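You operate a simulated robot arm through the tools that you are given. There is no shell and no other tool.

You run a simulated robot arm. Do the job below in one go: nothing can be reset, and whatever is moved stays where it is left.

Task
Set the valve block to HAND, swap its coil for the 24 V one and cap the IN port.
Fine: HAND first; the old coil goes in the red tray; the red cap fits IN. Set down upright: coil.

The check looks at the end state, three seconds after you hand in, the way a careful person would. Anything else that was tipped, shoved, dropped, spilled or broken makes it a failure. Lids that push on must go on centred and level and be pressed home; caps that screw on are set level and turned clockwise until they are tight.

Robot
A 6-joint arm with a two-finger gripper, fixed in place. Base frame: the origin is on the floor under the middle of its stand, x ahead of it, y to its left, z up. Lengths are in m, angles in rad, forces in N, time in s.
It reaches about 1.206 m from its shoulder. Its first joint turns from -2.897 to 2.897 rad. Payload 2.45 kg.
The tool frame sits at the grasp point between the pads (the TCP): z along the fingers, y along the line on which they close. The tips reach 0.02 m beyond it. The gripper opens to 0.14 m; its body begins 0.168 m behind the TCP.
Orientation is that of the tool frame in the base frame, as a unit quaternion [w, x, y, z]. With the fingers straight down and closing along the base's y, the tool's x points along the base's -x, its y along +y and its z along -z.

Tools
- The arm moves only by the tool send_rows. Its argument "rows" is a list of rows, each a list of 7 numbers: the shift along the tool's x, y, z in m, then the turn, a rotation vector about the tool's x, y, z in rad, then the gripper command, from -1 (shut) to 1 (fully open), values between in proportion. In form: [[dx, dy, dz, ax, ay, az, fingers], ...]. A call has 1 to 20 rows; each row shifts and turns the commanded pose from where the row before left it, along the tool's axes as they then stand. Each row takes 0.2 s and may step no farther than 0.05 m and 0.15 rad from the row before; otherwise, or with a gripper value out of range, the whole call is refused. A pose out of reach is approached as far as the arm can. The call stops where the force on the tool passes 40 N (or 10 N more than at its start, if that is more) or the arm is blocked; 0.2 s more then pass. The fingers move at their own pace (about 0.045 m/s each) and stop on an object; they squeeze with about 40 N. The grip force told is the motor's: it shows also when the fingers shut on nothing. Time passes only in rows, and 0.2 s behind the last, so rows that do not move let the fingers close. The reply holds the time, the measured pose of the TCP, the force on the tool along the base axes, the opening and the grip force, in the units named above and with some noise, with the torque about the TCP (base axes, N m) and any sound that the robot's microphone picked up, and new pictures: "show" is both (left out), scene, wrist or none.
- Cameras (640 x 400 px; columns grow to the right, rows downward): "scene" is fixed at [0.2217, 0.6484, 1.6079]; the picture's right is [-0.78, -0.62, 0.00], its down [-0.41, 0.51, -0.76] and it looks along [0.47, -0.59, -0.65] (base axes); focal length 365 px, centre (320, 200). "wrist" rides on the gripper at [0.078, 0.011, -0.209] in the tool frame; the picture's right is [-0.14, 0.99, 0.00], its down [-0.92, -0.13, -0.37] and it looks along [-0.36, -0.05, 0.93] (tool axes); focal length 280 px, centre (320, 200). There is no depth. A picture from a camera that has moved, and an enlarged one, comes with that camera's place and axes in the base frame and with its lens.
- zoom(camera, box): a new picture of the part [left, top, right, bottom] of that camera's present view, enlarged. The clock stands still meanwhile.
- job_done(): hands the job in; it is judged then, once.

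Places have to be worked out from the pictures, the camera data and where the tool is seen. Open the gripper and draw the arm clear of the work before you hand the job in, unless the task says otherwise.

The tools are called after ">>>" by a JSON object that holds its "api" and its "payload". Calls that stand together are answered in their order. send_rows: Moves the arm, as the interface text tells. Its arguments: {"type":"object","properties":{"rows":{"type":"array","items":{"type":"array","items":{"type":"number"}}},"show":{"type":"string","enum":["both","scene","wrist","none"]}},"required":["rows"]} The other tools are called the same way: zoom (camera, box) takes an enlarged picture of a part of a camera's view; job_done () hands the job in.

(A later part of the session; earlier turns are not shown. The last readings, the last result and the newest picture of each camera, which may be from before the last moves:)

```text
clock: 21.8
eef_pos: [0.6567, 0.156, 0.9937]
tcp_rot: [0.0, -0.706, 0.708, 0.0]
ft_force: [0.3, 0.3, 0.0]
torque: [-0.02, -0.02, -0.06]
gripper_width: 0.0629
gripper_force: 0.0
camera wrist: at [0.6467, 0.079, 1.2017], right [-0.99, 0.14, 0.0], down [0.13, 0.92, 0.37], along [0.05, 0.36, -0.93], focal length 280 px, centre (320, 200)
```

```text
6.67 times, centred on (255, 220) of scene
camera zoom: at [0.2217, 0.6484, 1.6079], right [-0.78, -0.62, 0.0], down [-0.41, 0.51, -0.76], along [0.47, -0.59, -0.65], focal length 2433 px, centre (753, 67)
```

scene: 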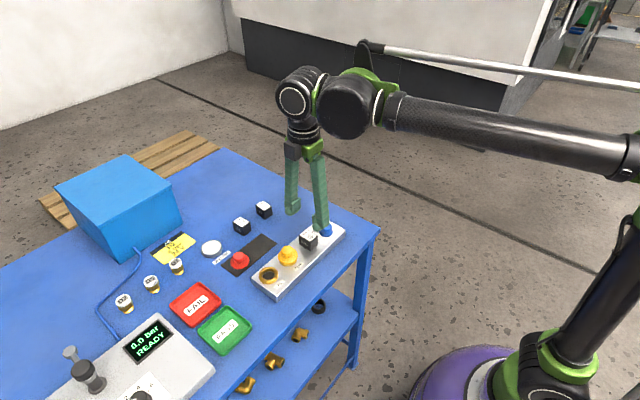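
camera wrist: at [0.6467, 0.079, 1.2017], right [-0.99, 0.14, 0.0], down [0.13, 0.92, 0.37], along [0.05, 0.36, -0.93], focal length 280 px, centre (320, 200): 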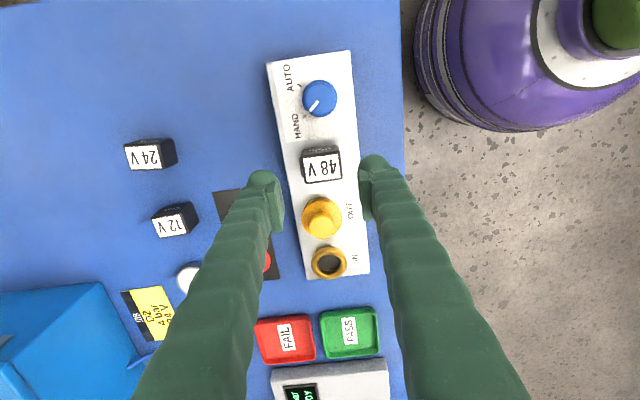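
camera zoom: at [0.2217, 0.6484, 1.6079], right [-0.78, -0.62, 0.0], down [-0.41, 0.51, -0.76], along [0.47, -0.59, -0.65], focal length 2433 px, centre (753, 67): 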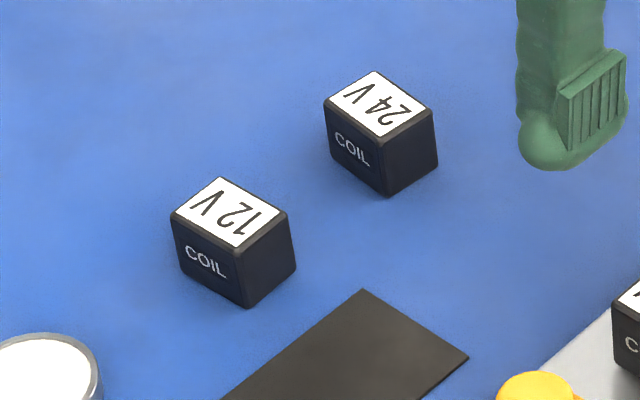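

The 48 V coil (≈42×31×34 mm) has a thin side plate on its +x face. I'll lower partway over it and check centring before gripping along x.

>>> {"api": "send_rows", "payload": {"rows": [[0.001, 0.001, 0.02, 0, 0, 0, -0.1], [0, 0, 0.02, 0, 0, 0, -0.1], [0, 0, 0.015, 0, 0, 0, -0.1], [0, 0, 0, 0, 0, 0, -0.1]]}}

>>> {"api": "zoom", "payload": {"camera": "wrist", "box": [240, 100, 400, 260]}}

>>> {"api": "zoom", "payload": {"camera": "scene", "box": [270, 190, 350, 260]}}

```text
clock: 22.8
eef_pos: [0.6551, 0.1558, 0.9361]
tcp_rot: [0.0, -0.706, 0.708, 0.001]
ft_force: [-0.8, -0.2, 0.3]
torque: [-0.01, -0.01, -0.05]
gripper_width: 0.0632
gripper_force: 0.1
camera wrist: at [0.6442, 0.078, 1.1458], right [-0.99, 0.14, 0.0], down [0.13, 0.92, 0.37], along [0.05, 0.36, -0.93], focal length 280 px, centre (320, 200)
```

scene: 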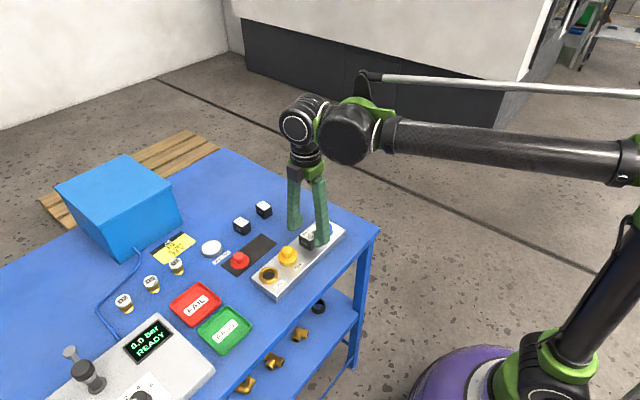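
wrist: 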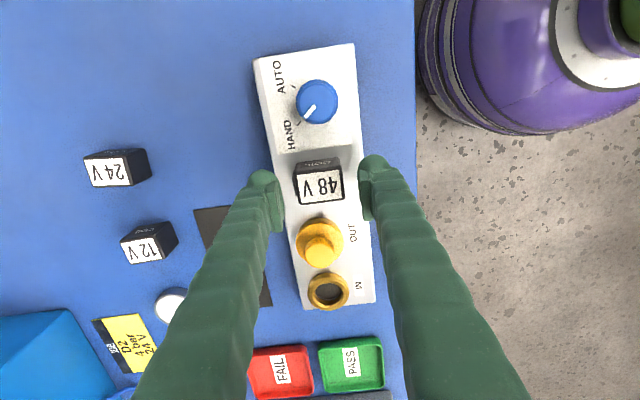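

```text
2.50 times, centred on (320, 180) of wrist
camera zoom: at [0.6442, 0.078, 1.1458], right [-0.99, 0.14, 0.0], down [0.13, 0.92, 0.37], along [0.05, 0.36, -0.93], focal length 701 px, centre (320, 250)
```

zoom: 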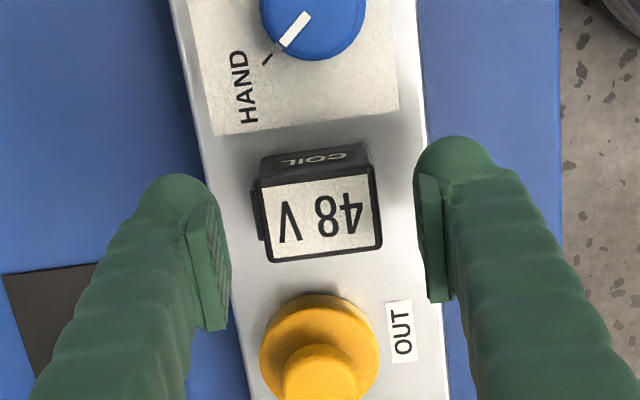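

```text
5.71 times, centred on (310, 225) of scene
camera zoom: at [0.2217, 0.6484, 1.6079], right [-0.78, -0.62, 0.0], down [-0.41, 0.51, -0.76], along [0.47, -0.59, -0.65], focal length 2086 px, centre (377, 57)
```

zoom: 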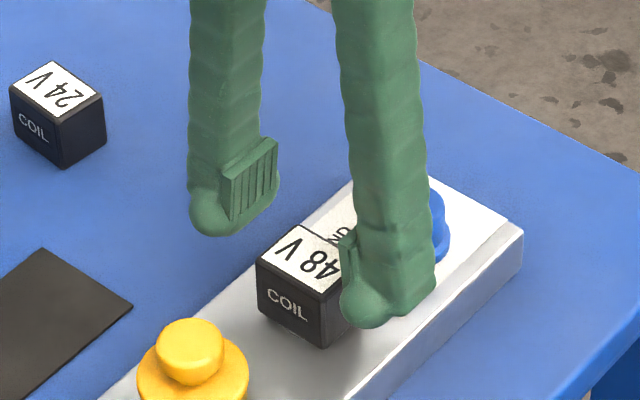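

Coil is nearly centred; I'll shift by ~1–1.5 mm and lower to grip height (TCP ≈ 0.904).

>>> {"api": "send_rows", "payload": {"rows": [[0.0015, -0.0008, 0.01, 0, 0, 0, -0.1], [0, 0, 0.01, 0, 0, 0, -0.1], [0, 0, 0.012, 0, 0, 0, -0.1], [0, 0, 0, 0, 0, 0, -0.1]]}}

>>> {"api": "zoom", "payload": {"camera": "wrist", "box": [240, 100, 400, 260]}}

>>> {"api": "zoom", "payload": {"camera": "scene", "box": [270, 190, 350, 260]}}

```text
clock: 23.8
eef_pos: [0.6563, 0.1537, 0.9049]
tcp_rot: [0.0, -0.706, 0.708, 0.0]
ft_force: [0.8, -0.1, -0.6]
torque: [-0.03, -0.04, 0.03]
gripper_width: 0.063
gripper_force: 0.2
camera wrist: at [0.6452, 0.0767, 1.1146], right [-0.99, 0.14, 0.0], down [0.13, 0.92, 0.37], along [0.05, 0.36, -0.93], focal length 280 px, centre (320, 200)
```

scene: 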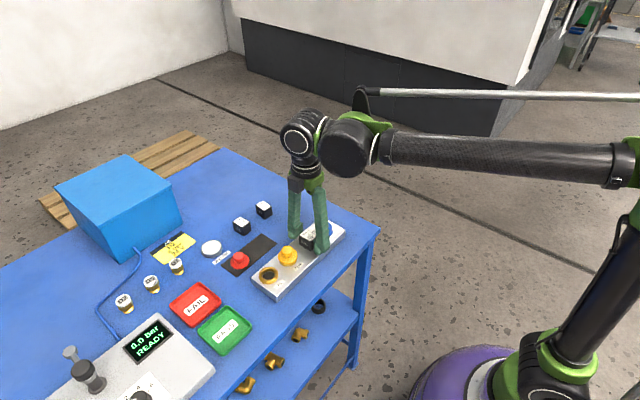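
wrist: 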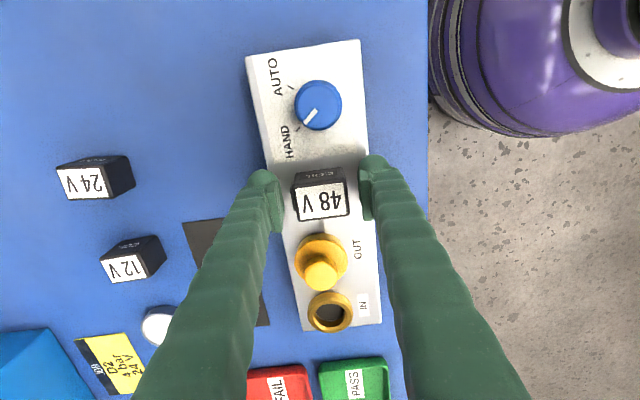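

```text
2.50 times, centred on (320, 180) of wrist
camera zoom: at [0.6452, 0.0767, 1.1146], right [-0.99, 0.14, 0.0], down [0.13, 0.92, 0.37], along [0.05, 0.36, -0.93], focal length 701 px, centre (320, 250)
```

zoom: 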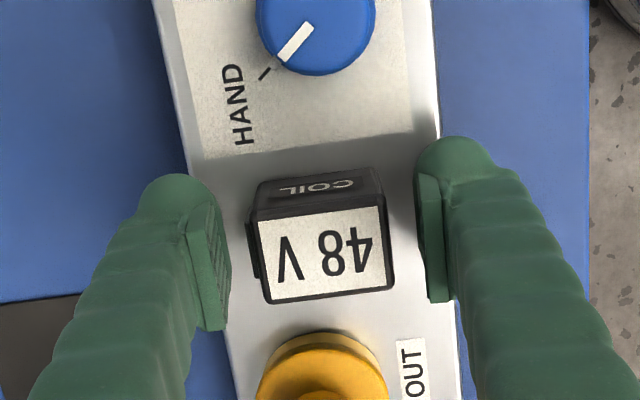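

```text
5.71 times, centred on (310, 225) of scene
camera zoom: at [0.2217, 0.6484, 1.6079], right [-0.78, -0.62, 0.0], down [-0.41, 0.51, -0.76], along [0.47, -0.59, -0.65], focal length 2086 px, centre (377, 57)
```

zoom: 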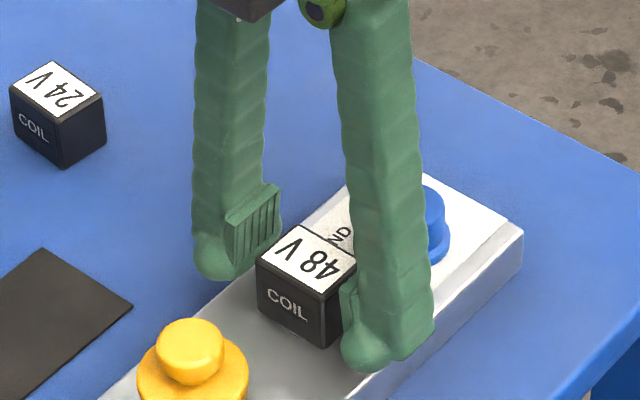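

Well centred and aligned (within ~1 mm and 1°). Closing on the 48 V coil.

>>> {"api": "send_rows", "payload": {"rows": [[0, 0, 0, 0, 0, 0, -1], [0, 0, 0, 0, 0, 0, -1], [0, 0, 0, 0, 0, 0, -1]], "show": "none"}}

>>> {"api": "zoom", "payload": {"camera": "wrist", "box": [240, 100, 400, 260]}}

```text
clock: 24.6
eef_pos: [0.6556, 0.1548, 0.9064]
tcp_rot: [0.0, -0.707, 0.707, 0.0]
ft_force: [0.2, -0.1, -1.0]
torque: [0.01, -0.01, 0.02]
gripper_width: 0.041
gripper_force: 38.1
```

```text
2.50 times, centred on (320, 180) of wrist
camera zoom: at [0.6452, 0.0766, 1.1147], right [-0.99, 0.14, 0.0], down [0.13, 0.92, 0.37], along [0.05, 0.36, -0.93], focal length 701 px, centre (320, 250)
```

zoom: 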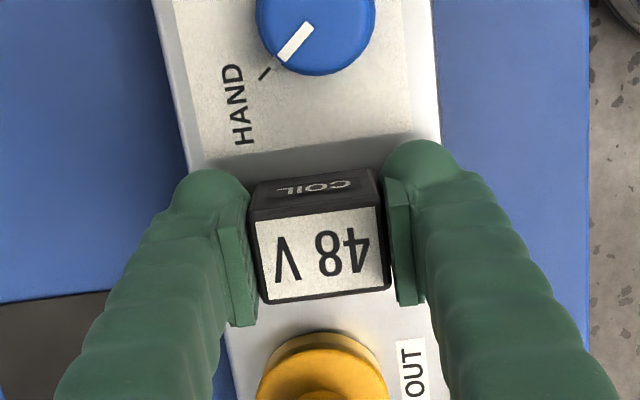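

Gripped at 41 mm with almost no side load. Lifting straight up slowly.

>>> {"api": "send_rows", "payload": {"rows": [[0, 0, -0.004, 0, 0, 0, -1], [0, 0, -0.006, 0, 0, 0, -1], [0, 0, -0.01, 0, 0, 0, -1], [0, 0, -0.01, 0, 0, 0, -1], [0, 0, -0.015, 0, 0, 0, -1], [0, 0, -0.015, 0, 0, 0, -1], [0, 0, -0.02, 0, 0, 0, -1], [0, 0, 0, 0, 0, 0, -1]]}}

>>> {"api": "zoom", "payload": {"camera": "scene", "box": [260, 170, 360, 270]}}

```text
clock: 26.4
eef_pos: [0.6554, 0.155, 0.9844]
tcp_rot: [0.0, -0.706, 0.708, 0.0]
ft_force: [0.1, -0.1, -2.1]
torque: [-0.02, 0.02, -0.06]
gripper_width: 0.0409
gripper_force: 39.7
camera wrist: at [0.6451, 0.0773, 1.1933], right [-0.99, 0.14, 0.0], down [0.13, 0.92, 0.37], along [0.05, 0.36, -0.93], focal length 280 px, centre (320, 200)
```

scene: 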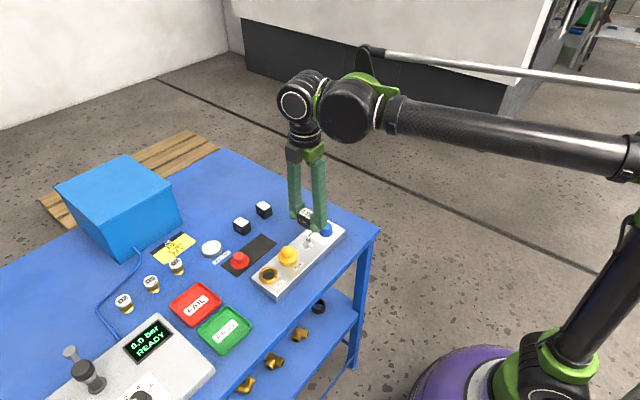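
wrist: 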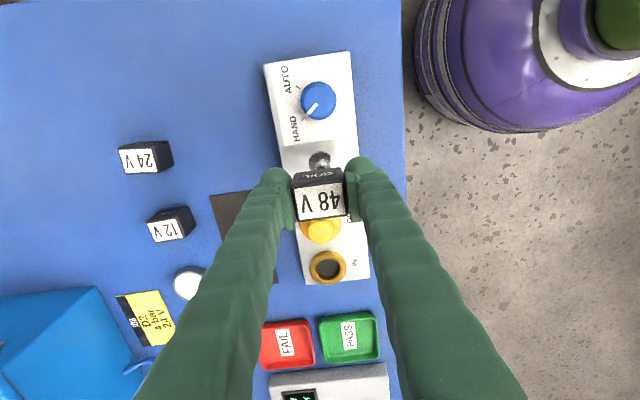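

```text
4.00 times, centred on (310, 220) of scene
camera zoom: at [0.2217, 0.6484, 1.6079], right [-0.78, -0.62, 0.0], down [-0.41, 0.51, -0.76], along [0.47, -0.59, -0.65], focal length 1460 px, centre (360, 120)
```

zoom: 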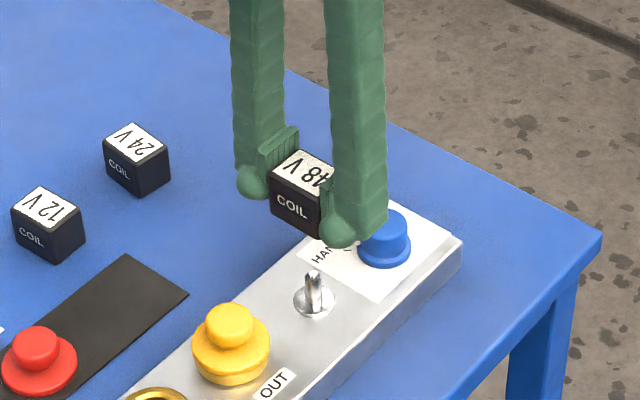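

The coil came off cleanly (weight ≈2 N) and left a stem on the block. Let me look at the stem and the red tray.

>>> {"api": "zoom", "payload": {"camera": "scene", "box": [290, 215, 350, 265]}}

>>> {"api": "zoom", "payload": {"camera": "wrist", "box": [290, 130, 350, 190]}}

>>> {"api": "zoom", "payload": {"camera": "wrist", "box": [240, 290, 390, 390]}}

>>> {"api": "zoom", "payload": {"camera": "scene", "box": [160, 270, 270, 360]}}

```text
8.00 times, centred on (320, 240) of scene
camera zoom: at [0.2217, 0.6484, 1.6079], right [-0.78, -0.62, 0.0], down [-0.41, 0.51, -0.76], along [0.47, -0.59, -0.65], focal length 2920 px, centre (320, -120)
```

zoom: 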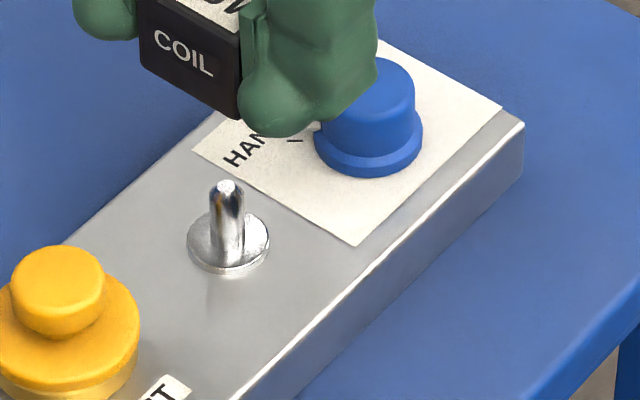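

```text
6.67 times, centred on (320, 160) of wrist
camera zoom: at [0.6451, 0.0773, 1.1933], right [-0.99, 0.14, 0.0], down [0.13, 0.92, 0.37], along [0.05, 0.36, -0.93], focal length 1869 px, centre (320, 467)
```

zoom: 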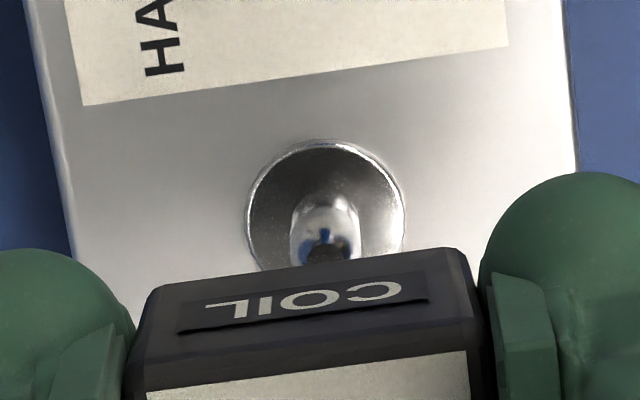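

```text
4.00 times, centred on (315, 340) of wrist
camera zoom: at [0.6451, 0.0773, 1.1933], right [-0.99, 0.14, 0.0], down [0.13, 0.92, 0.37], along [0.05, 0.36, -0.93], focal length 1122 px, centre (340, -360)
```

zoom: 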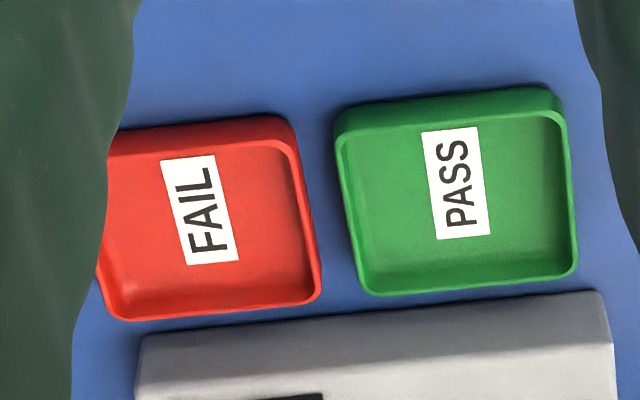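

```text
4.44 times, centred on (215, 315) of scene
camera zoom: at [0.2217, 0.6484, 1.6079], right [-0.78, -0.62, 0.0], down [-0.41, 0.51, -0.76], along [0.47, -0.59, -0.65], focal length 1622 px, centre (787, -311)
```

zoom: 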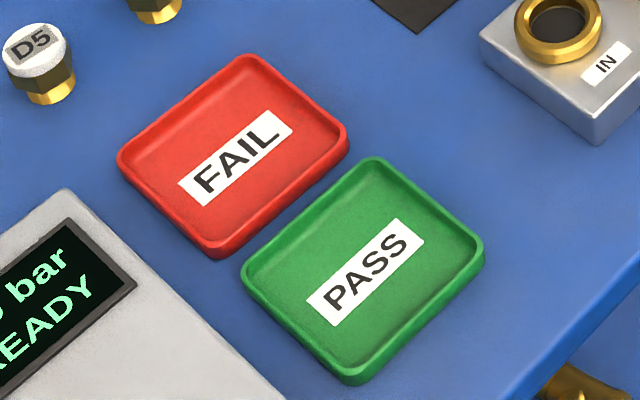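

The red tray's rim (~9 mm high) would foul the fingertips at this low grip, so I'll set the coil back on its stem and regrip higher. Lowering to just above the stem first to check alignment.

>>> {"api": "send_rows", "payload": {"rows": [[0, 0, 0.015, 0, 0, 0, -1], [0, 0, 0.015, 0, 0, 0, -1], [0, 0, 0.015, 0, 0, 0, -1], [0, 0, 0, 0, 0, 0, -1]]}}

>>> {"api": "zoom", "payload": {"camera": "scene", "box": [280, 205, 350, 265]}}

>>> {"api": "zoom", "payload": {"camera": "wrist", "box": [270, 110, 370, 230]}}

```text
clock: 27.4
eef_pos: [0.6565, 0.1538, 0.94]
tcp_rot: [0.0, -0.707, 0.707, 0.001]
ft_force: [0.7, -0.3, -2.3]
torque: [-0.01, 0.0, -0.01]
gripper_width: 0.0415
gripper_force: 40.3
camera wrist: at [0.6459, 0.0766, 1.1496], right [-0.99, 0.14, 0.0], down [0.13, 0.92, 0.37], along [0.05, 0.36, -0.93], focal length 280 px, centre (320, 200)
```

scene: 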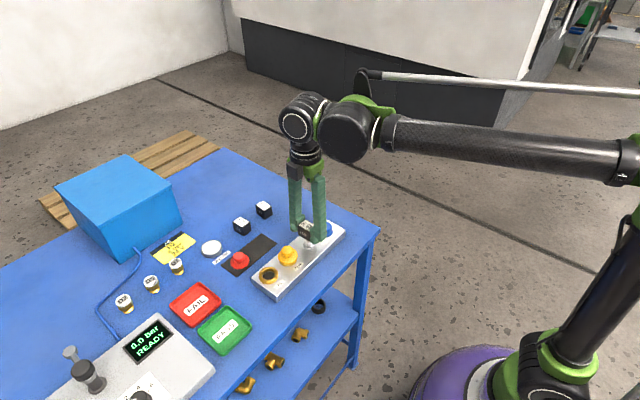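
wrist: 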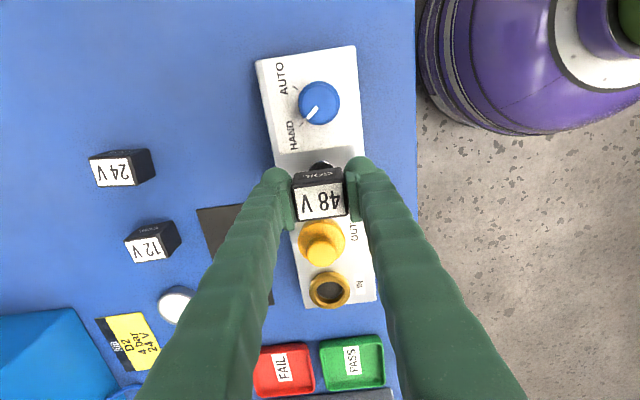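

```text
6.67 times, centred on (315, 235) of scene
camera zoom: at [0.2217, 0.6484, 1.6079], right [-0.78, -0.62, 0.0], down [-0.41, 0.51, -0.76], along [0.47, -0.59, -0.65], focal length 2433 px, centre (353, -33)
```

zoom: 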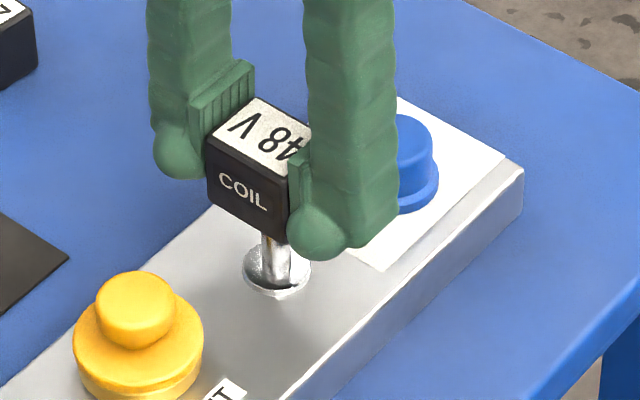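

```text
3.33 times, centred on (320, 170) of wrist
camera zoom: at [0.6459, 0.0766, 1.1496], right [-0.99, 0.14, 0.0], down [0.13, 0.92, 0.37], along [0.05, 0.36, -0.93], focal length 935 px, centre (320, 300)
```

zoom: 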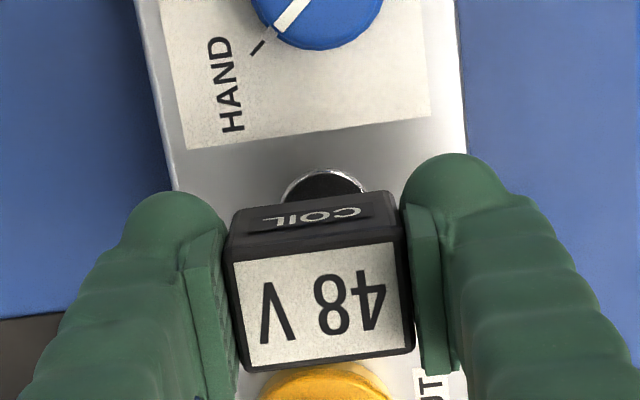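

The coil is directly above the stem. Lowering in small steps, watching the force.

>>> {"api": "send_rows", "payload": {"rows": [[0, 0, 0.005, 0, 0, 0, -1], [0, 0, 0.005, 0, 0, 0, -1], [0, 0, 0.005, 0, 0, 0, -1], [0, 0, 0.005, 0, 0, 0, -1], [0, 0, 0, 0, 0, 0, -1]], "show": "none"}}

```text
clock: 28.6
eef_pos: [0.6555, 0.1535, 0.921]
tcp_rot: [0.0, -0.707, 0.708, 0.0]
ft_force: [-0.3, -0.4, -0.6]
torque: [-0.02, 0.0, 0.0]
gripper_width: 0.0409
gripper_force: 40.6
```

No resistance, so the coil is sliding onto the stem. Continuing to near the seat.

>>> {"api": "send_rows", "payload": {"rows": [[0, 0, 0.004, 0, 0, 0, -1], [0, 0, 0.004, 0, 0, 0, -1], [0, 0, 0.004, 0, 0, 0, -1], [0, 0, 0.002, 0, 0, 0, -1], [0, 0, 0, 0, 0, 0, -1]], "show": "none"}}

```text
clock: 29.8
eef_pos: [0.6544, 0.1534, 0.9069]
tcp_rot: [0.0, -0.706, 0.708, 0.0]
ft_force: [0.1, 0.2, -1.2]
torque: [0.03, 0.02, 0.0]
gripper_width: 0.041
gripper_force: 39.8
```

Nearly seated; nudging down until contact shows.

>>> {"api": "send_rows", "payload": {"rows": [[0, 0, 0.001, 0, 0, 0, -1], [0, 0, 0, 0, 0, 0, -1]], "show": "none"}}

```text
clock: 30.4
eef_pos: [0.6557, 0.1535, 0.9057]
tcp_rot: [-0.001, -0.707, 0.708, 0.001]
ft_force: [-0.7, 6.7, 21.4]
torque: [0.11, 0.08, 0.0]
gripper_width: 0.041
gripper_force: 39.4
```

Seated (21 N contact). Opening, raising 8 mm, and regripping higher.

>>> {"api": "send_rows", "payload": {"rows": [[0, 0, 0, 0, 0, 0, -0.15], [0, 0, 0, 0, 0, 0, -0.15], [0, 0, -0.004, 0, 0, 0, -0.15], [0, 0, -0.004, 0, 0, 0, -0.15], [0, 0, 0, 0, 0, 0, -0.15], [0, 0, 0, 0, 0, 0, -0.15]], "show": "wrist"}}

>>> {"api": "zoom", "payload": {"camera": "wrist", "box": [240, 100, 400, 260]}}

>>> {"api": "zoom", "payload": {"camera": "scene", "box": [280, 205, 350, 265]}}

```text
clock: 31.8
eef_pos: [0.6556, 0.1535, 0.9125]
tcp_rot: [0.0, -0.707, 0.708, 0.0]
ft_force: [0.0, -0.6, -0.4]
torque: [0.0, -0.01, 0.0]
gripper_width: 0.0597
gripper_force: 0.1
camera wrist: at [0.645, 0.0752, 1.122], right [-0.99, 0.14, 0.0], down [0.13, 0.92, 0.37], along [0.05, 0.36, -0.93], focal length 280 px, centre (320, 200)
```

wrist: 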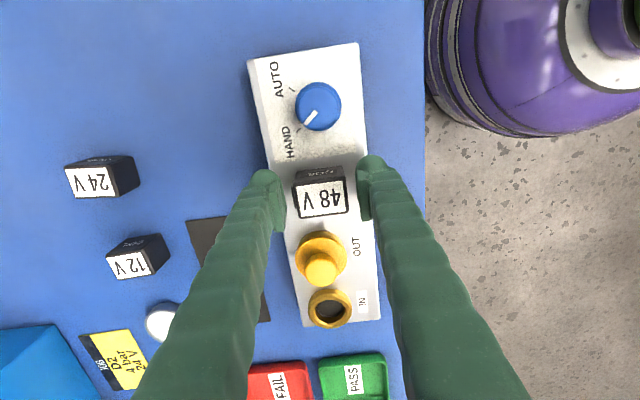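

```text
2.50 times, centred on (320, 180) of wrist
camera zoom: at [0.645, 0.0752, 1.122], right [-0.99, 0.14, 0.0], down [0.13, 0.92, 0.37], along [0.05, 0.36, -0.93], focal length 701 px, centre (320, 250)
```

zoom: 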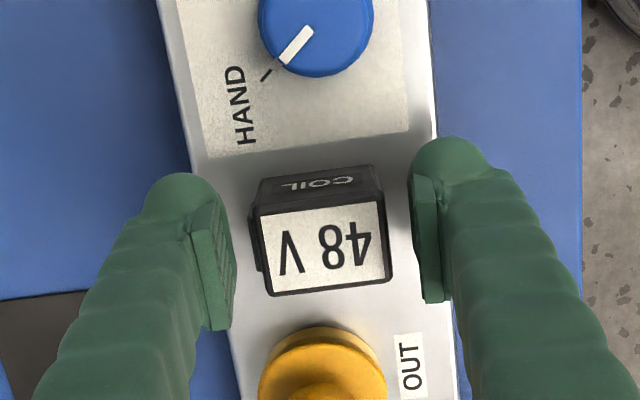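

```text
6.67 times, centred on (315, 235) of scene
camera zoom: at [0.2217, 0.6484, 1.6079], right [-0.78, -0.62, 0.0], down [-0.41, 0.51, -0.76], along [0.47, -0.59, -0.65], focal length 2433 px, centre (353, -33)
```

zoom: 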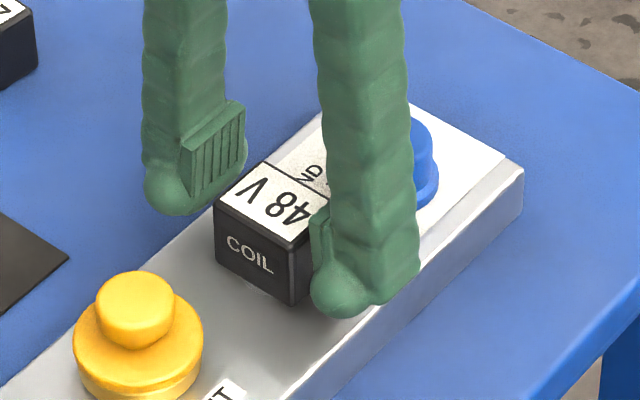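

Pads cover the upper ~15 mm of the coil. Gripping again and lifting.

>>> {"api": "send_rows", "payload": {"rows": [[0, 0, 0, 0, 0, 0, -1], [0, 0, 0, 0, 0, 0, -1], [0, 0, 0, 0, 0, 0, -1], [0, 0, -0.005, 0, 0, 0, -1], [0, 0, -0.01, 0, 0, 0, -1], [0, 0, -0.015, 0, 0, 0, -1], [0, 0, -0.02, 0, 0, 0, -1], [0, 0, -0.025, 0, 0, 0, -1], [0, 0, -0.025, 0, 0, 0, -1], [0, 0, 0, 0, 0, 0, -1]]}}

>>> {"api": "zoom", "payload": {"camera": "scene", "box": [260, 170, 360, 270]}}

```text
clock: 34.0
eef_pos: [0.6557, 0.1534, 1.015]
tcp_rot: [0.0, -0.706, 0.708, 0.0]
ft_force: [1.0, 0.3, -1.0]
torque: [-0.01, 0.02, -0.02]
gripper_width: 0.0412
gripper_force: 40.1
camera wrist: at [0.6454, 0.0766, 1.2234], right [-0.99, 0.14, 0.0], down [0.13, 0.92, 0.37], along [0.05, 0.36, -0.93], focal length 280 px, centre (320, 200)
```

scene: 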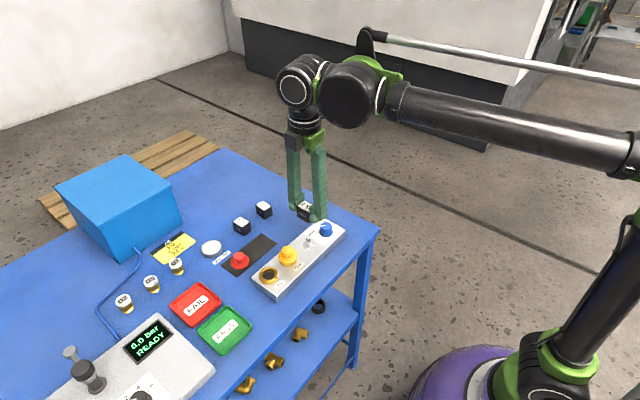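
wrist: 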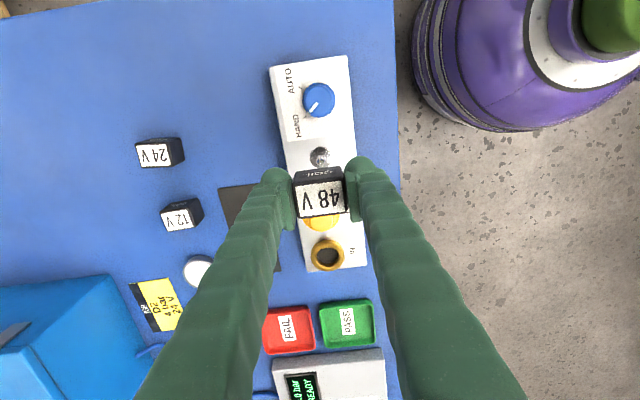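

```text
4.00 times, centred on (310, 220) of scene
camera zoom: at [0.2217, 0.6484, 1.6079], right [-0.78, -0.62, 0.0], down [-0.41, 0.51, -0.76], along [0.47, -0.59, -0.65], focal length 1460 px, centre (360, 120)
```

zoom: 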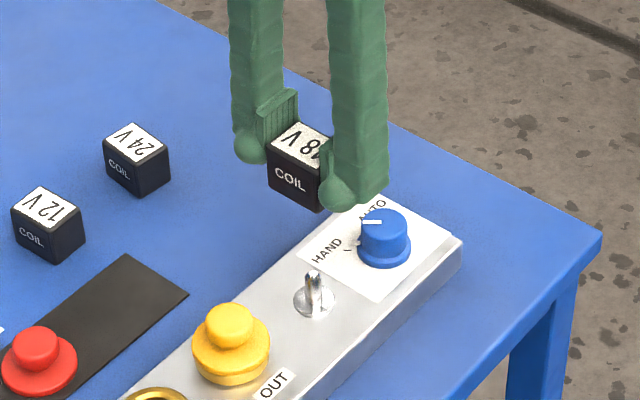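

Moving across at height to above the red tray (centre ≈ (0.755, 0.446)).

>>> {"api": "send_rows", "payload": {"rows": [[-0.0364, -0.0123, 0, 0, 0, 0, -1], [-0.0364, -0.0123, 0, 0, 0, 0, -1], [-0.0364, -0.0123, 0, 0, 0, 0, -1], [-0.0364, -0.0123, 0, 0, 0, 0, -1], [-0.0364, -0.0123, 0, 0, 0, 0, -1], [-0.0364, -0.0123, 0, 0, 0, 0, -1], [-0.0364, -0.0123, 0, 0, 0, 0, -1], [-0.0364, -0.0123, 0, 0, 0, 0, -1], [0, 0, 0.02, 0, 0, 0, -1], [0, 0, 0, 0, 0, 0, -1]]}}

>>> {"api": "zoom", "payload": {"camera": "scene", "box": [150, 230, 270, 360]}}

>>> {"api": "zoom", "payload": {"camera": "wrist", "box": [240, 80, 400, 240]}}

```text
clock: 36.2
eef_pos: [0.7553, 0.4433, 0.9931]
tcp_rot: [0.001, -0.707, 0.708, 0.0]
ft_force: [0.5, 0.0, -1.6]
torque: [0.0, 0.03, 0.02]
gripper_width: 0.041
gripper_force: 39.9
camera wrist: at [0.7447, 0.3667, 1.2013], right [-0.99, 0.14, 0.0], down [0.13, 0.92, 0.37], along [0.05, 0.36, -0.93], focal length 280 px, centre (320, 200)
```

scene: 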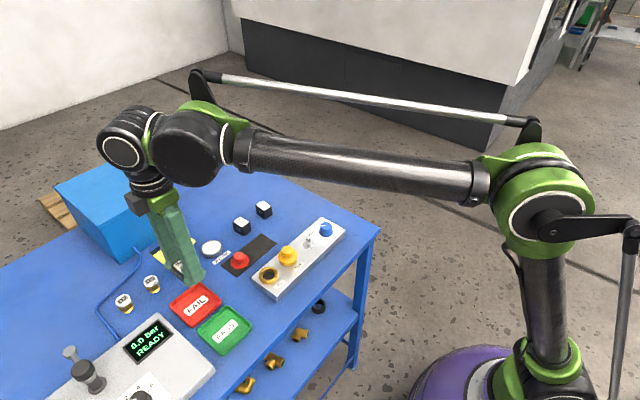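
wrist: 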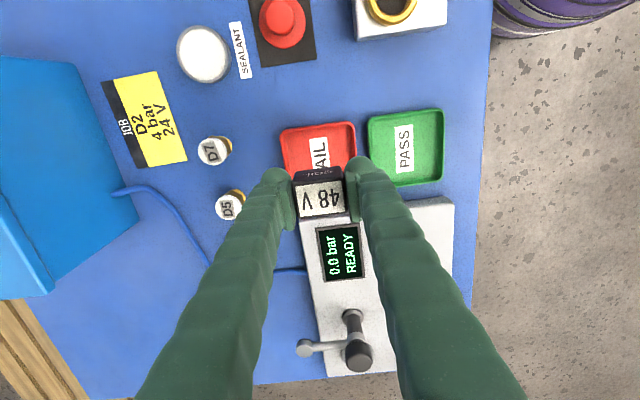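

```text
3.08 times, centred on (210, 295) of scene
camera zoom: at [0.2217, 0.6484, 1.6079], right [-0.78, -0.62, 0.0], down [-0.41, 0.51, -0.76], along [0.47, -0.59, -0.65], focal length 1123 px, centre (658, -92)
```

zoom: 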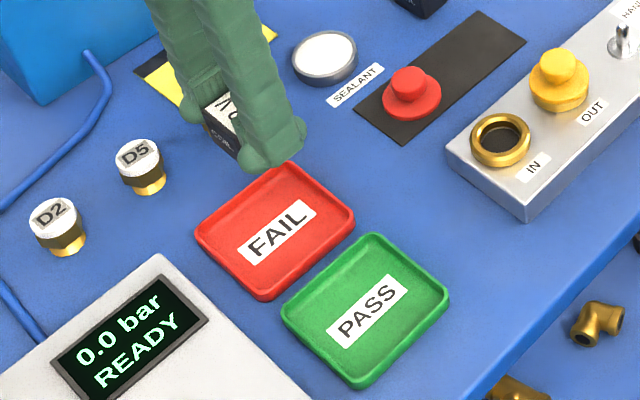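

```text
2.50 times, centred on (320, 160) of wrist
camera zoom: at [0.7447, 0.3667, 1.2013], right [-0.99, 0.14, 0.0], down [0.13, 0.92, 0.37], along [0.05, 0.36, -0.93], focal length 701 px, centre (320, 300)
```

zoom: 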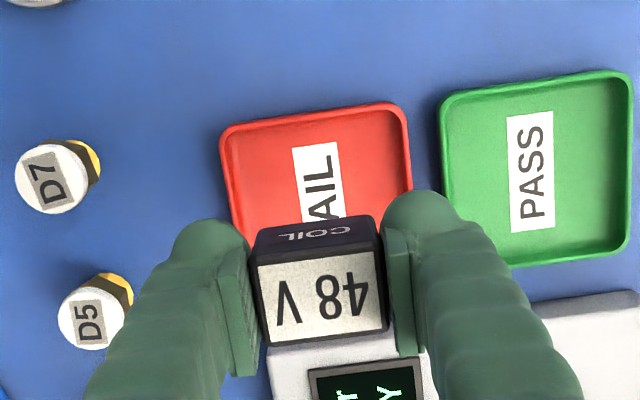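

Tray centre re-measured at about (0.755, 0.450). Shifting +5 mm in y and lowering most of the way.

>>> {"api": "send_rows", "payload": {"rows": [[-0.005, 0, 0.015, 0, 0, 0, -1], [0, 0, 0.02, 0, 0, 0, -1], [0, 0, 0.02, 0, 0, 0, -1], [0, 0, 0.015, 0, 0, 0, -1], [0, 0, 0.01, 0, 0, 0, -1], [0, 0, 0, 0, 0, 0, -1]]}}

>>> {"api": "zoom", "payload": {"camera": "scene", "box": [150, 250, 250, 350]}}

>>> {"api": "zoom", "payload": {"camera": "wrist", "box": [240, 80, 400, 240]}}

```text
clock: 37.6
eef_pos: [0.7542, 0.4482, 0.9121]
tcp_rot: [0.0, -0.707, 0.708, 0.0]
ft_force: [0.7, 0.5, -1.7]
torque: [0.0, 0.0, 0.01]
gripper_width: 0.0412
gripper_force: 40.1
camera wrist: at [0.744, 0.3717, 1.1211], right [-0.99, 0.14, 0.0], down [0.13, 0.92, 0.37], along [0.05, 0.36, -0.93], focal length 280 px, centre (320, 200)
```

scene: 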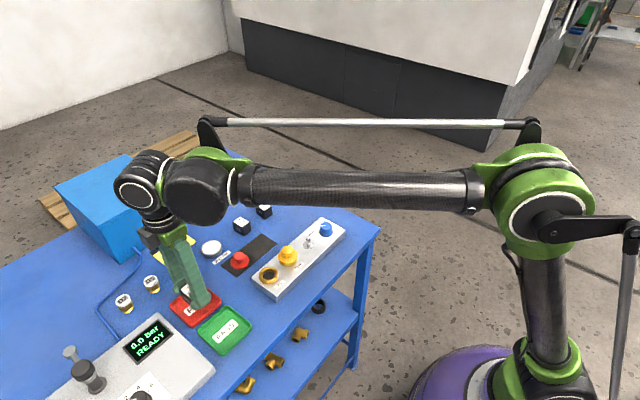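
wrist: 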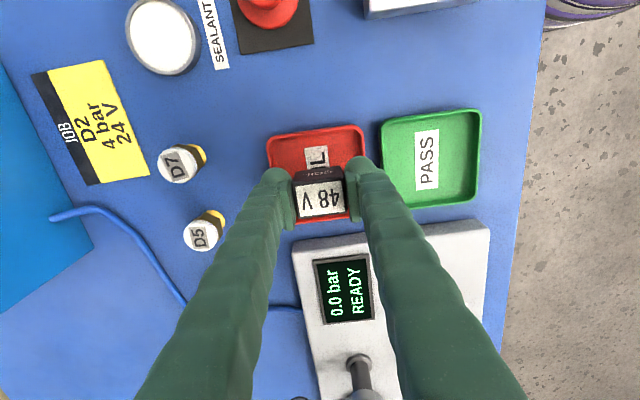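

```text
4.00 times, centred on (200, 300) of scene
camera zoom: at [0.2217, 0.6484, 1.6079], right [-0.78, -0.62, 0.0], down [-0.41, 0.51, -0.76], along [0.47, -0.59, -0.65], focal length 1460 px, centre (800, -200)
```

zoom: 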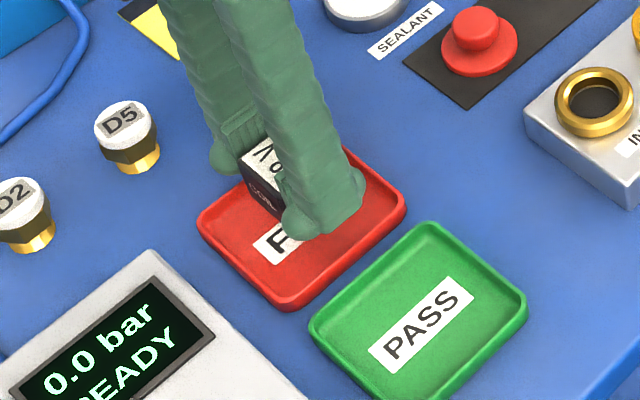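

```text
2.50 times, centred on (320, 160) of wrist
camera zoom: at [0.744, 0.3717, 1.1211], right [-0.99, 0.14, 0.0], down [0.13, 0.92, 0.37], along [0.05, 0.36, -0.93], focal length 701 px, centre (320, 300)
```

zoom: 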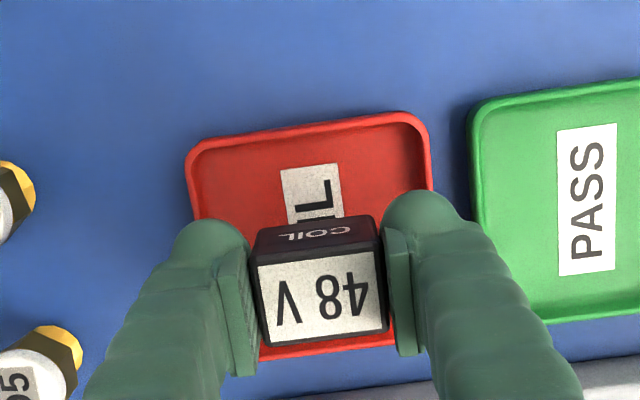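

Coil is centred over the tray and still ~25 mm above its floor. Lowering 20 mm, then in fine steps to contact.

>>> {"api": "send_rows", "payload": {"rows": [[0, 0, 0.007, 0, 0, 0, -1], [0, 0, 0.007, 0, 0, 0, -1], [0, 0, 0.005, 0, 0, 0, -1], [0, 0, 0, 0, 0, 0, -1]], "show": "scene"}}

>>> {"api": "zoom", "payload": {"camera": "scene", "box": [150, 250, 250, 350]}}

```text
clock: 38.6
eef_pos: [0.7555, 0.4475, 0.8929]
tcp_rot: [0.0, -0.707, 0.707, 0.0]
ft_force: [0.4, -0.3, -1.0]
torque: [0.01, -0.02, 0.01]
gripper_width: 0.0409
gripper_force: 40.0
```

scene: 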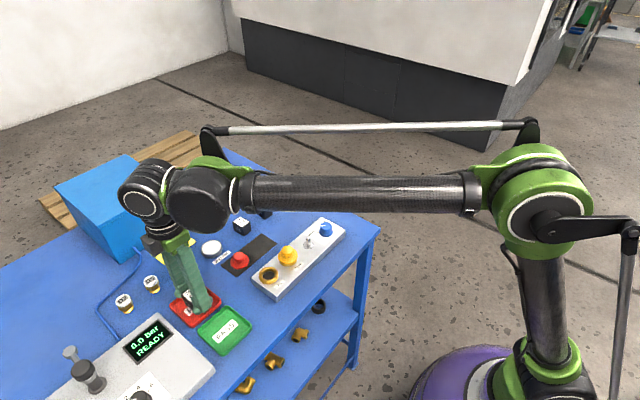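

```text
4.00 times, centred on (200, 300) of scene
camera zoom: at [0.2217, 0.6484, 1.6079], right [-0.78, -0.62, 0.0], down [-0.41, 0.51, -0.76], along [0.47, -0.59, -0.65], focal length 1460 px, centre (800, -200)
```

zoom: 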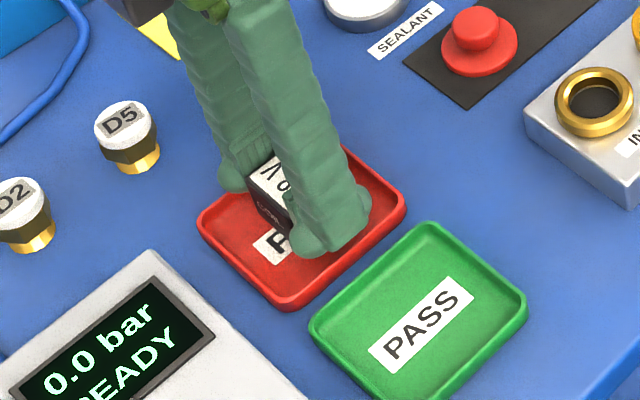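

Still free. Continuing in fine steps.

>>> {"api": "send_rows", "payload": {"rows": [[0, 0, 0.0015, 0, 0, 0, -1], [0, 0, 0.0015, 0, 0, 0, -1], [0, 0, 0.001, 0, 0, 0, -1], [0, 0, 0, 0, 0, 0, -1]], "show": "none"}}

```text
clock: 39.6
eef_pos: [0.7538, 0.449, 0.8914]
tcp_rot: [0.0, -0.707, 0.708, -0.001]
ft_force: [0.2, -0.2, -1.1]
torque: [-0.01, 0.01, 0.04]
gripper_width: 0.0412
gripper_force: 40.3
```

No contact yet; another 3 mm in 1 mm steps.

>>> {"api": "send_rows", "payload": {"rows": [[0, 0, 0.001, 0, 0, 0, -1], [0, 0, 0.001, 0, 0, 0, -1], [0, 0, 0.001, 0, 0, 0, -1], [0, 0, 0, 0, 0, 0, -1]], "show": "none"}}

```text
clock: 40.6
eef_pos: [0.7547, 0.4482, 0.8857]
tcp_rot: [0.0, -0.706, 0.708, 0.0]
ft_force: [0.9, -1.0, -0.7]
torque: [0.0, 0.0, -0.03]
gripper_width: 0.0411
gripper_force: 39.9
```

Still free at TCP ≈0.886; checking the view for rim clearance while stepping 1 mm more.

>>> {"api": "send_rows", "payload": {"rows": [[0, 0, 0.001, 0, 0, 0, -1], [0, 0, 0, 0, 0, 0, -1]], "show": "wrist"}}

>>> {"api": "zoom", "payload": {"camera": "scene", "box": [165, 265, 235, 325]}}

>>> {"api": "zoom", "payload": {"camera": "wrist", "box": [240, 100, 400, 260]}}

```text
clock: 41.2
eef_pos: [0.7545, 0.4487, 0.8869]
tcp_rot: [-0.001, -0.706, 0.708, 0.0]
ft_force: [2.3, 0.2, 4.9]
torque: [0.01, -0.04, 0.03]
gripper_width: 0.0411
gripper_force: 39.9
camera wrist: at [0.744, 0.3719, 1.0949], right [-0.99, 0.14, 0.0], down [0.13, 0.92, 0.37], along [0.05, 0.36, -0.93], focal length 280 px, centre (320, 200)
```

wrist: 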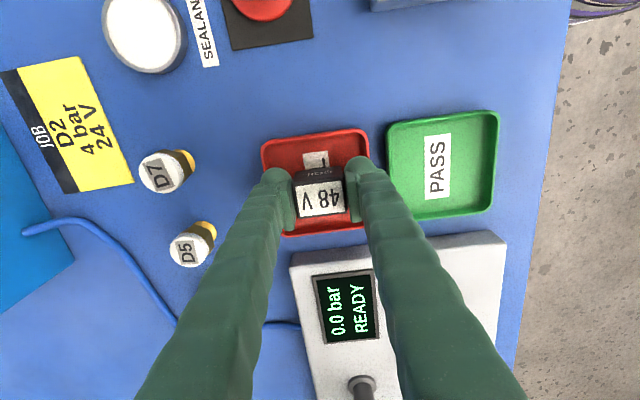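

```text
6.67 times, centred on (200, 295) of scene
camera zoom: at [0.2217, 0.6484, 1.6079], right [-0.78, -0.62, 0.0], down [-0.41, 0.51, -0.76], along [0.47, -0.59, -0.65], focal length 2433 px, centre (1120, -433)
```

zoom: 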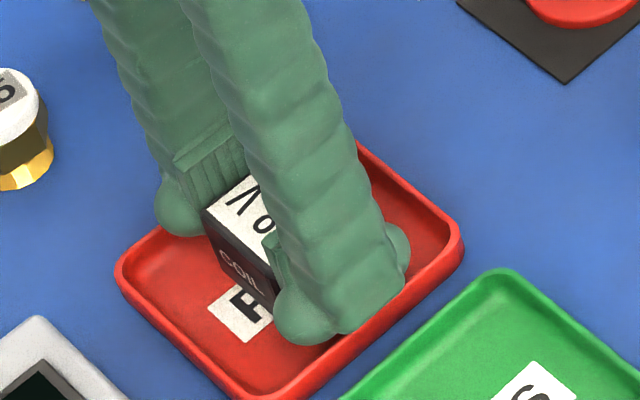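

```text
2.50 times, centred on (320, 180) of wrist
camera zoom: at [0.744, 0.3719, 1.0949], right [-0.99, 0.14, 0.0], down [0.13, 0.92, 0.37], along [0.05, 0.36, -0.93], focal length 701 px, centre (320, 250)
```

zoom: 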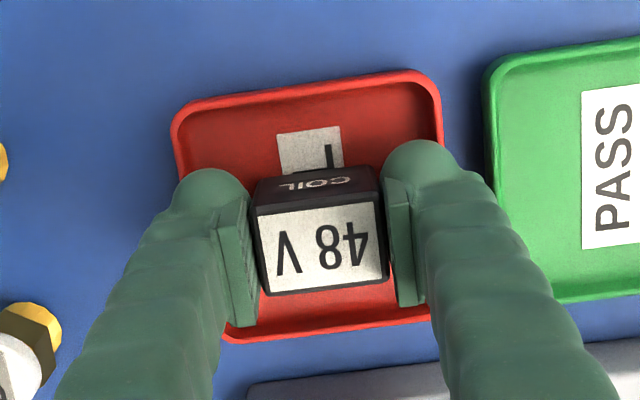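

Contact is starting (z force rose to ~5 N, no torque). A slight extra press to confirm it is the coil on the tray floor.

>>> {"api": "send_rows", "payload": {"rows": [[0, 0, 0.0005, 0, 0, 0, -1], [0, 0, 0, 0, 0, 0, -1]], "show": "none"}}

```text
clock: 41.8
eef_pos: [0.7545, 0.449, 0.8856]
tcp_rot: [0.0, -0.706, 0.708, 0.0]
ft_force: [6.0, 0.0, 14.9]
torque: [0.03, -0.06, 0.01]
gripper_width: 0.0409
gripper_force: 39.5
```

Force rises centrally, so the coil is on the tray floor. Opening gently.

>>> {"api": "send_rows", "payload": {"rows": [[0, 0, 0, 0, 0, 0, -0.35], [0, 0, 0, 0, 0, 0, -0.25], [0, 0, 0, 0, 0, 0, -0.25]], "show": "wrist"}}

>>> {"api": "zoom", "payload": {"camera": "scene", "box": [165, 265, 235, 325]}}

>>> {"api": "zoom", "payload": {"camera": "wrist", "box": [240, 100, 400, 260]}}

```text
clock: 42.6
eef_pos: [0.7533, 0.449, 0.8852]
tcp_rot: [0.001, -0.707, 0.707, 0.0]
ft_force: [0.4, -0.6, 0.1]
torque: [0.0, 0.02, -0.01]
gripper_width: 0.0526
gripper_force: 0.1
camera wrist: at [0.7434, 0.3722, 1.0944], right [-0.99, 0.14, 0.0], down [0.13, 0.92, 0.37], along [0.05, 0.36, -0.93], focal length 280 px, centre (320, 200)
```

wrist: 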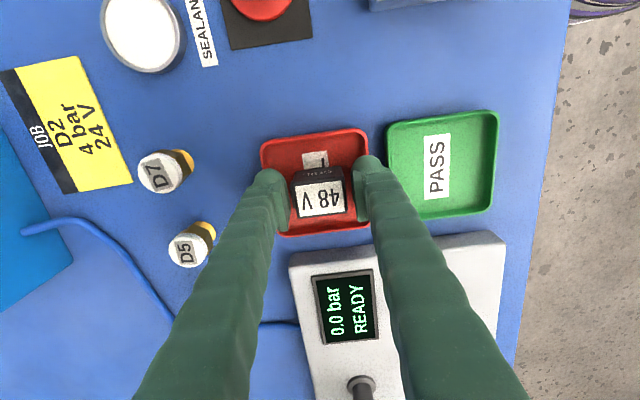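

```text
6.67 times, centred on (200, 295) of scene
camera zoom: at [0.2217, 0.6484, 1.6079], right [-0.78, -0.62, 0.0], down [-0.41, 0.51, -0.76], along [0.47, -0.59, -0.65], focal length 2433 px, centre (1120, -433)
```

zoom: 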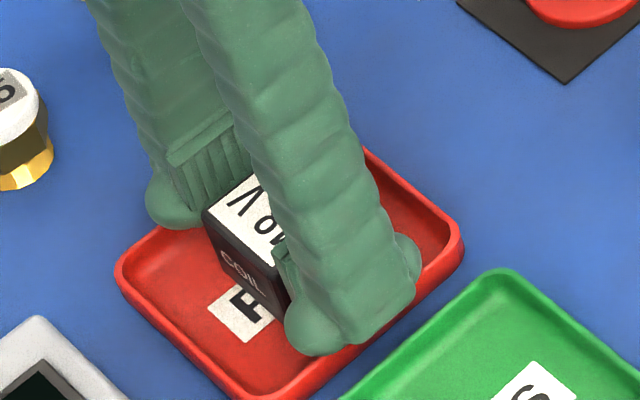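

```text
2.50 times, centred on (320, 180) of wrist
camera zoom: at [0.7434, 0.3722, 1.0944], right [-0.99, 0.14, 0.0], down [0.13, 0.92, 0.37], along [0.05, 0.36, -0.93], focal length 701 px, centre (320, 250)
```

zoom: 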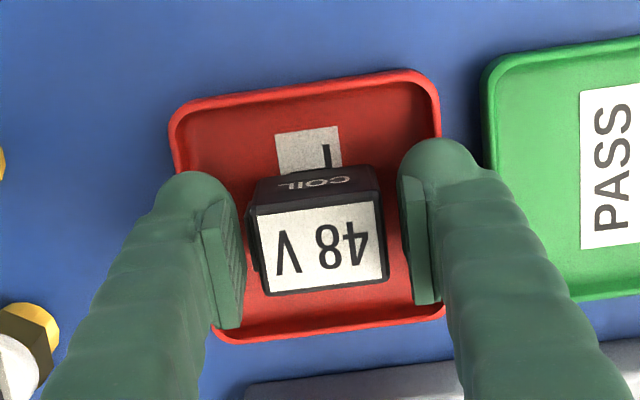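

The coil stands upright in the red tray, fingers clear. Lifting straight up and moving above the 24 V coil for a closer look.

>>> {"api": "send_rows", "payload": {"rows": [[0, 0, -0.01, 0, 0, 0, -0.25], [0, 0, -0.02, 0, 0, 0, -0.25], [0, 0, -0.03, 0, 0, 0, -0.2], [0, 0, -0.04, 0, 0, 0, -0.1], [0, 0, -0.03, 0, 0, 0, 0], [0.0405, -0.0125, 0, 0, 0, 0, 0], [0.0405, -0.0125, 0, 0, 0, 0, 0], [0.0405, -0.0125, 0, 0, 0, 0, 0], [0.0405, -0.0125, 0, 0, 0, 0, 0], [0.0405, -0.0125, 0, 0, 0, 0, 0], [0.0405, -0.0125, 0, 0, 0, 0, 0], [0.0405, -0.0125, 0, 0, 0, 0, 0], [0.0405, -0.0125, 0, 0, 0, 0, 0], [0, 0, 0, 0, 0, 0, 0]]}}

>>> {"api": "zoom", "payload": {"camera": "wrist", "box": [250, 100, 390, 240]}}

>>> {"api": "zoom", "payload": {"camera": "scene", "box": [150, 260, 250, 350]}}

```text
clock: 45.6
eef_pos: [0.8545, 0.1237, 1.016]
tcp_rot: [0.0, -0.707, 0.708, -0.001]
ft_force: [-0.5, -0.2, -0.3]
torque: [0.0, 0.0, -0.03]
gripper_width: 0.0699
gripper_force: 0.1
camera wrist: at [0.844, 0.0462, 1.2244], right [-0.99, 0.14, 0.0], down [0.13, 0.92, 0.37], along [0.05, 0.36, -0.93], focal length 280 px, centre (320, 200)
```

scene: 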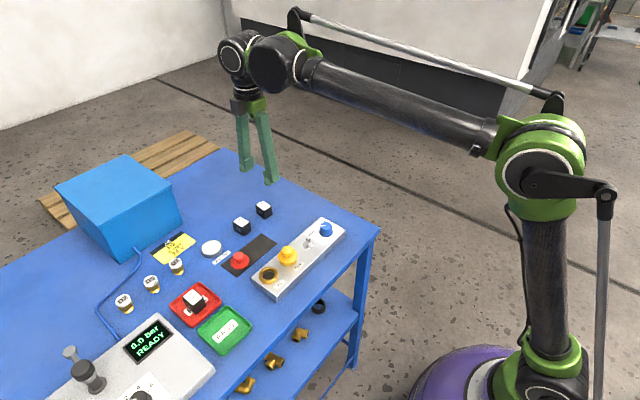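
wrist: 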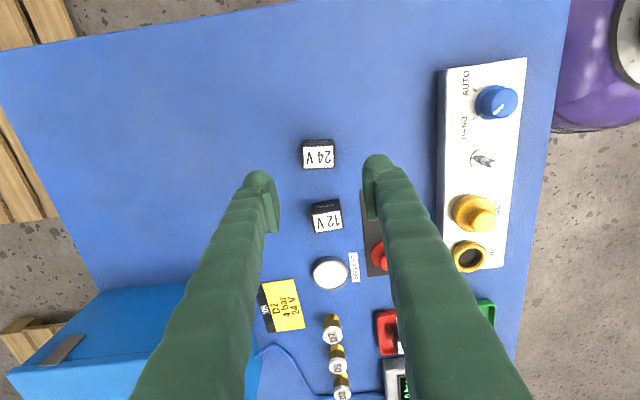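

```text
2.86 times, centred on (320, 170) of wrist
camera zoom: at [0.844, 0.0462, 1.2244], right [-0.99, 0.14, 0.0], down [0.13, 0.92, 0.37], along [0.05, 0.36, -0.93], focal length 801 px, centre (320, 286)
```

zoom: 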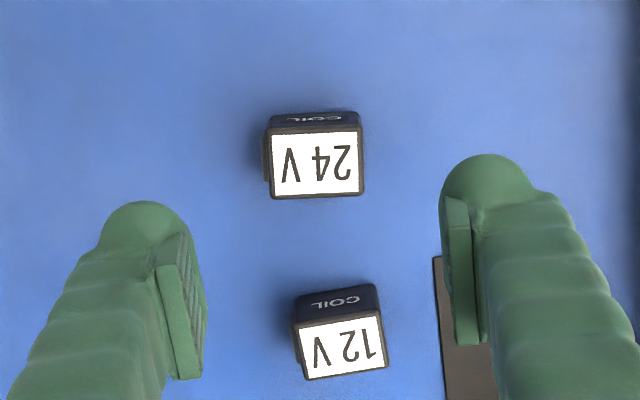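

```text
4.44 times, centred on (200, 305) of scene
camera zoom: at [0.2217, 0.6484, 1.6079], right [-0.78, -0.62, 0.0], down [-0.41, 0.51, -0.76], along [0.47, -0.59, -0.65], focal length 1622 px, centre (853, -267)
```

zoom: 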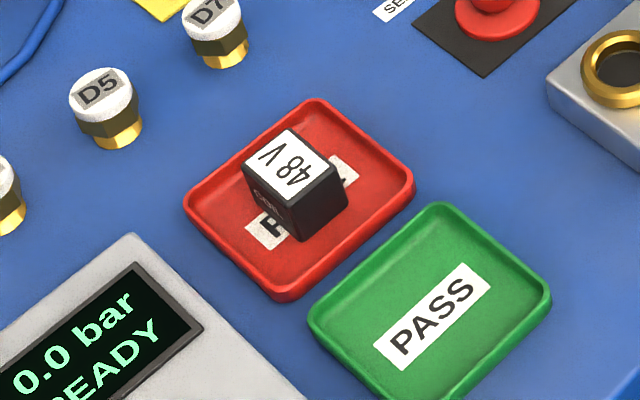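

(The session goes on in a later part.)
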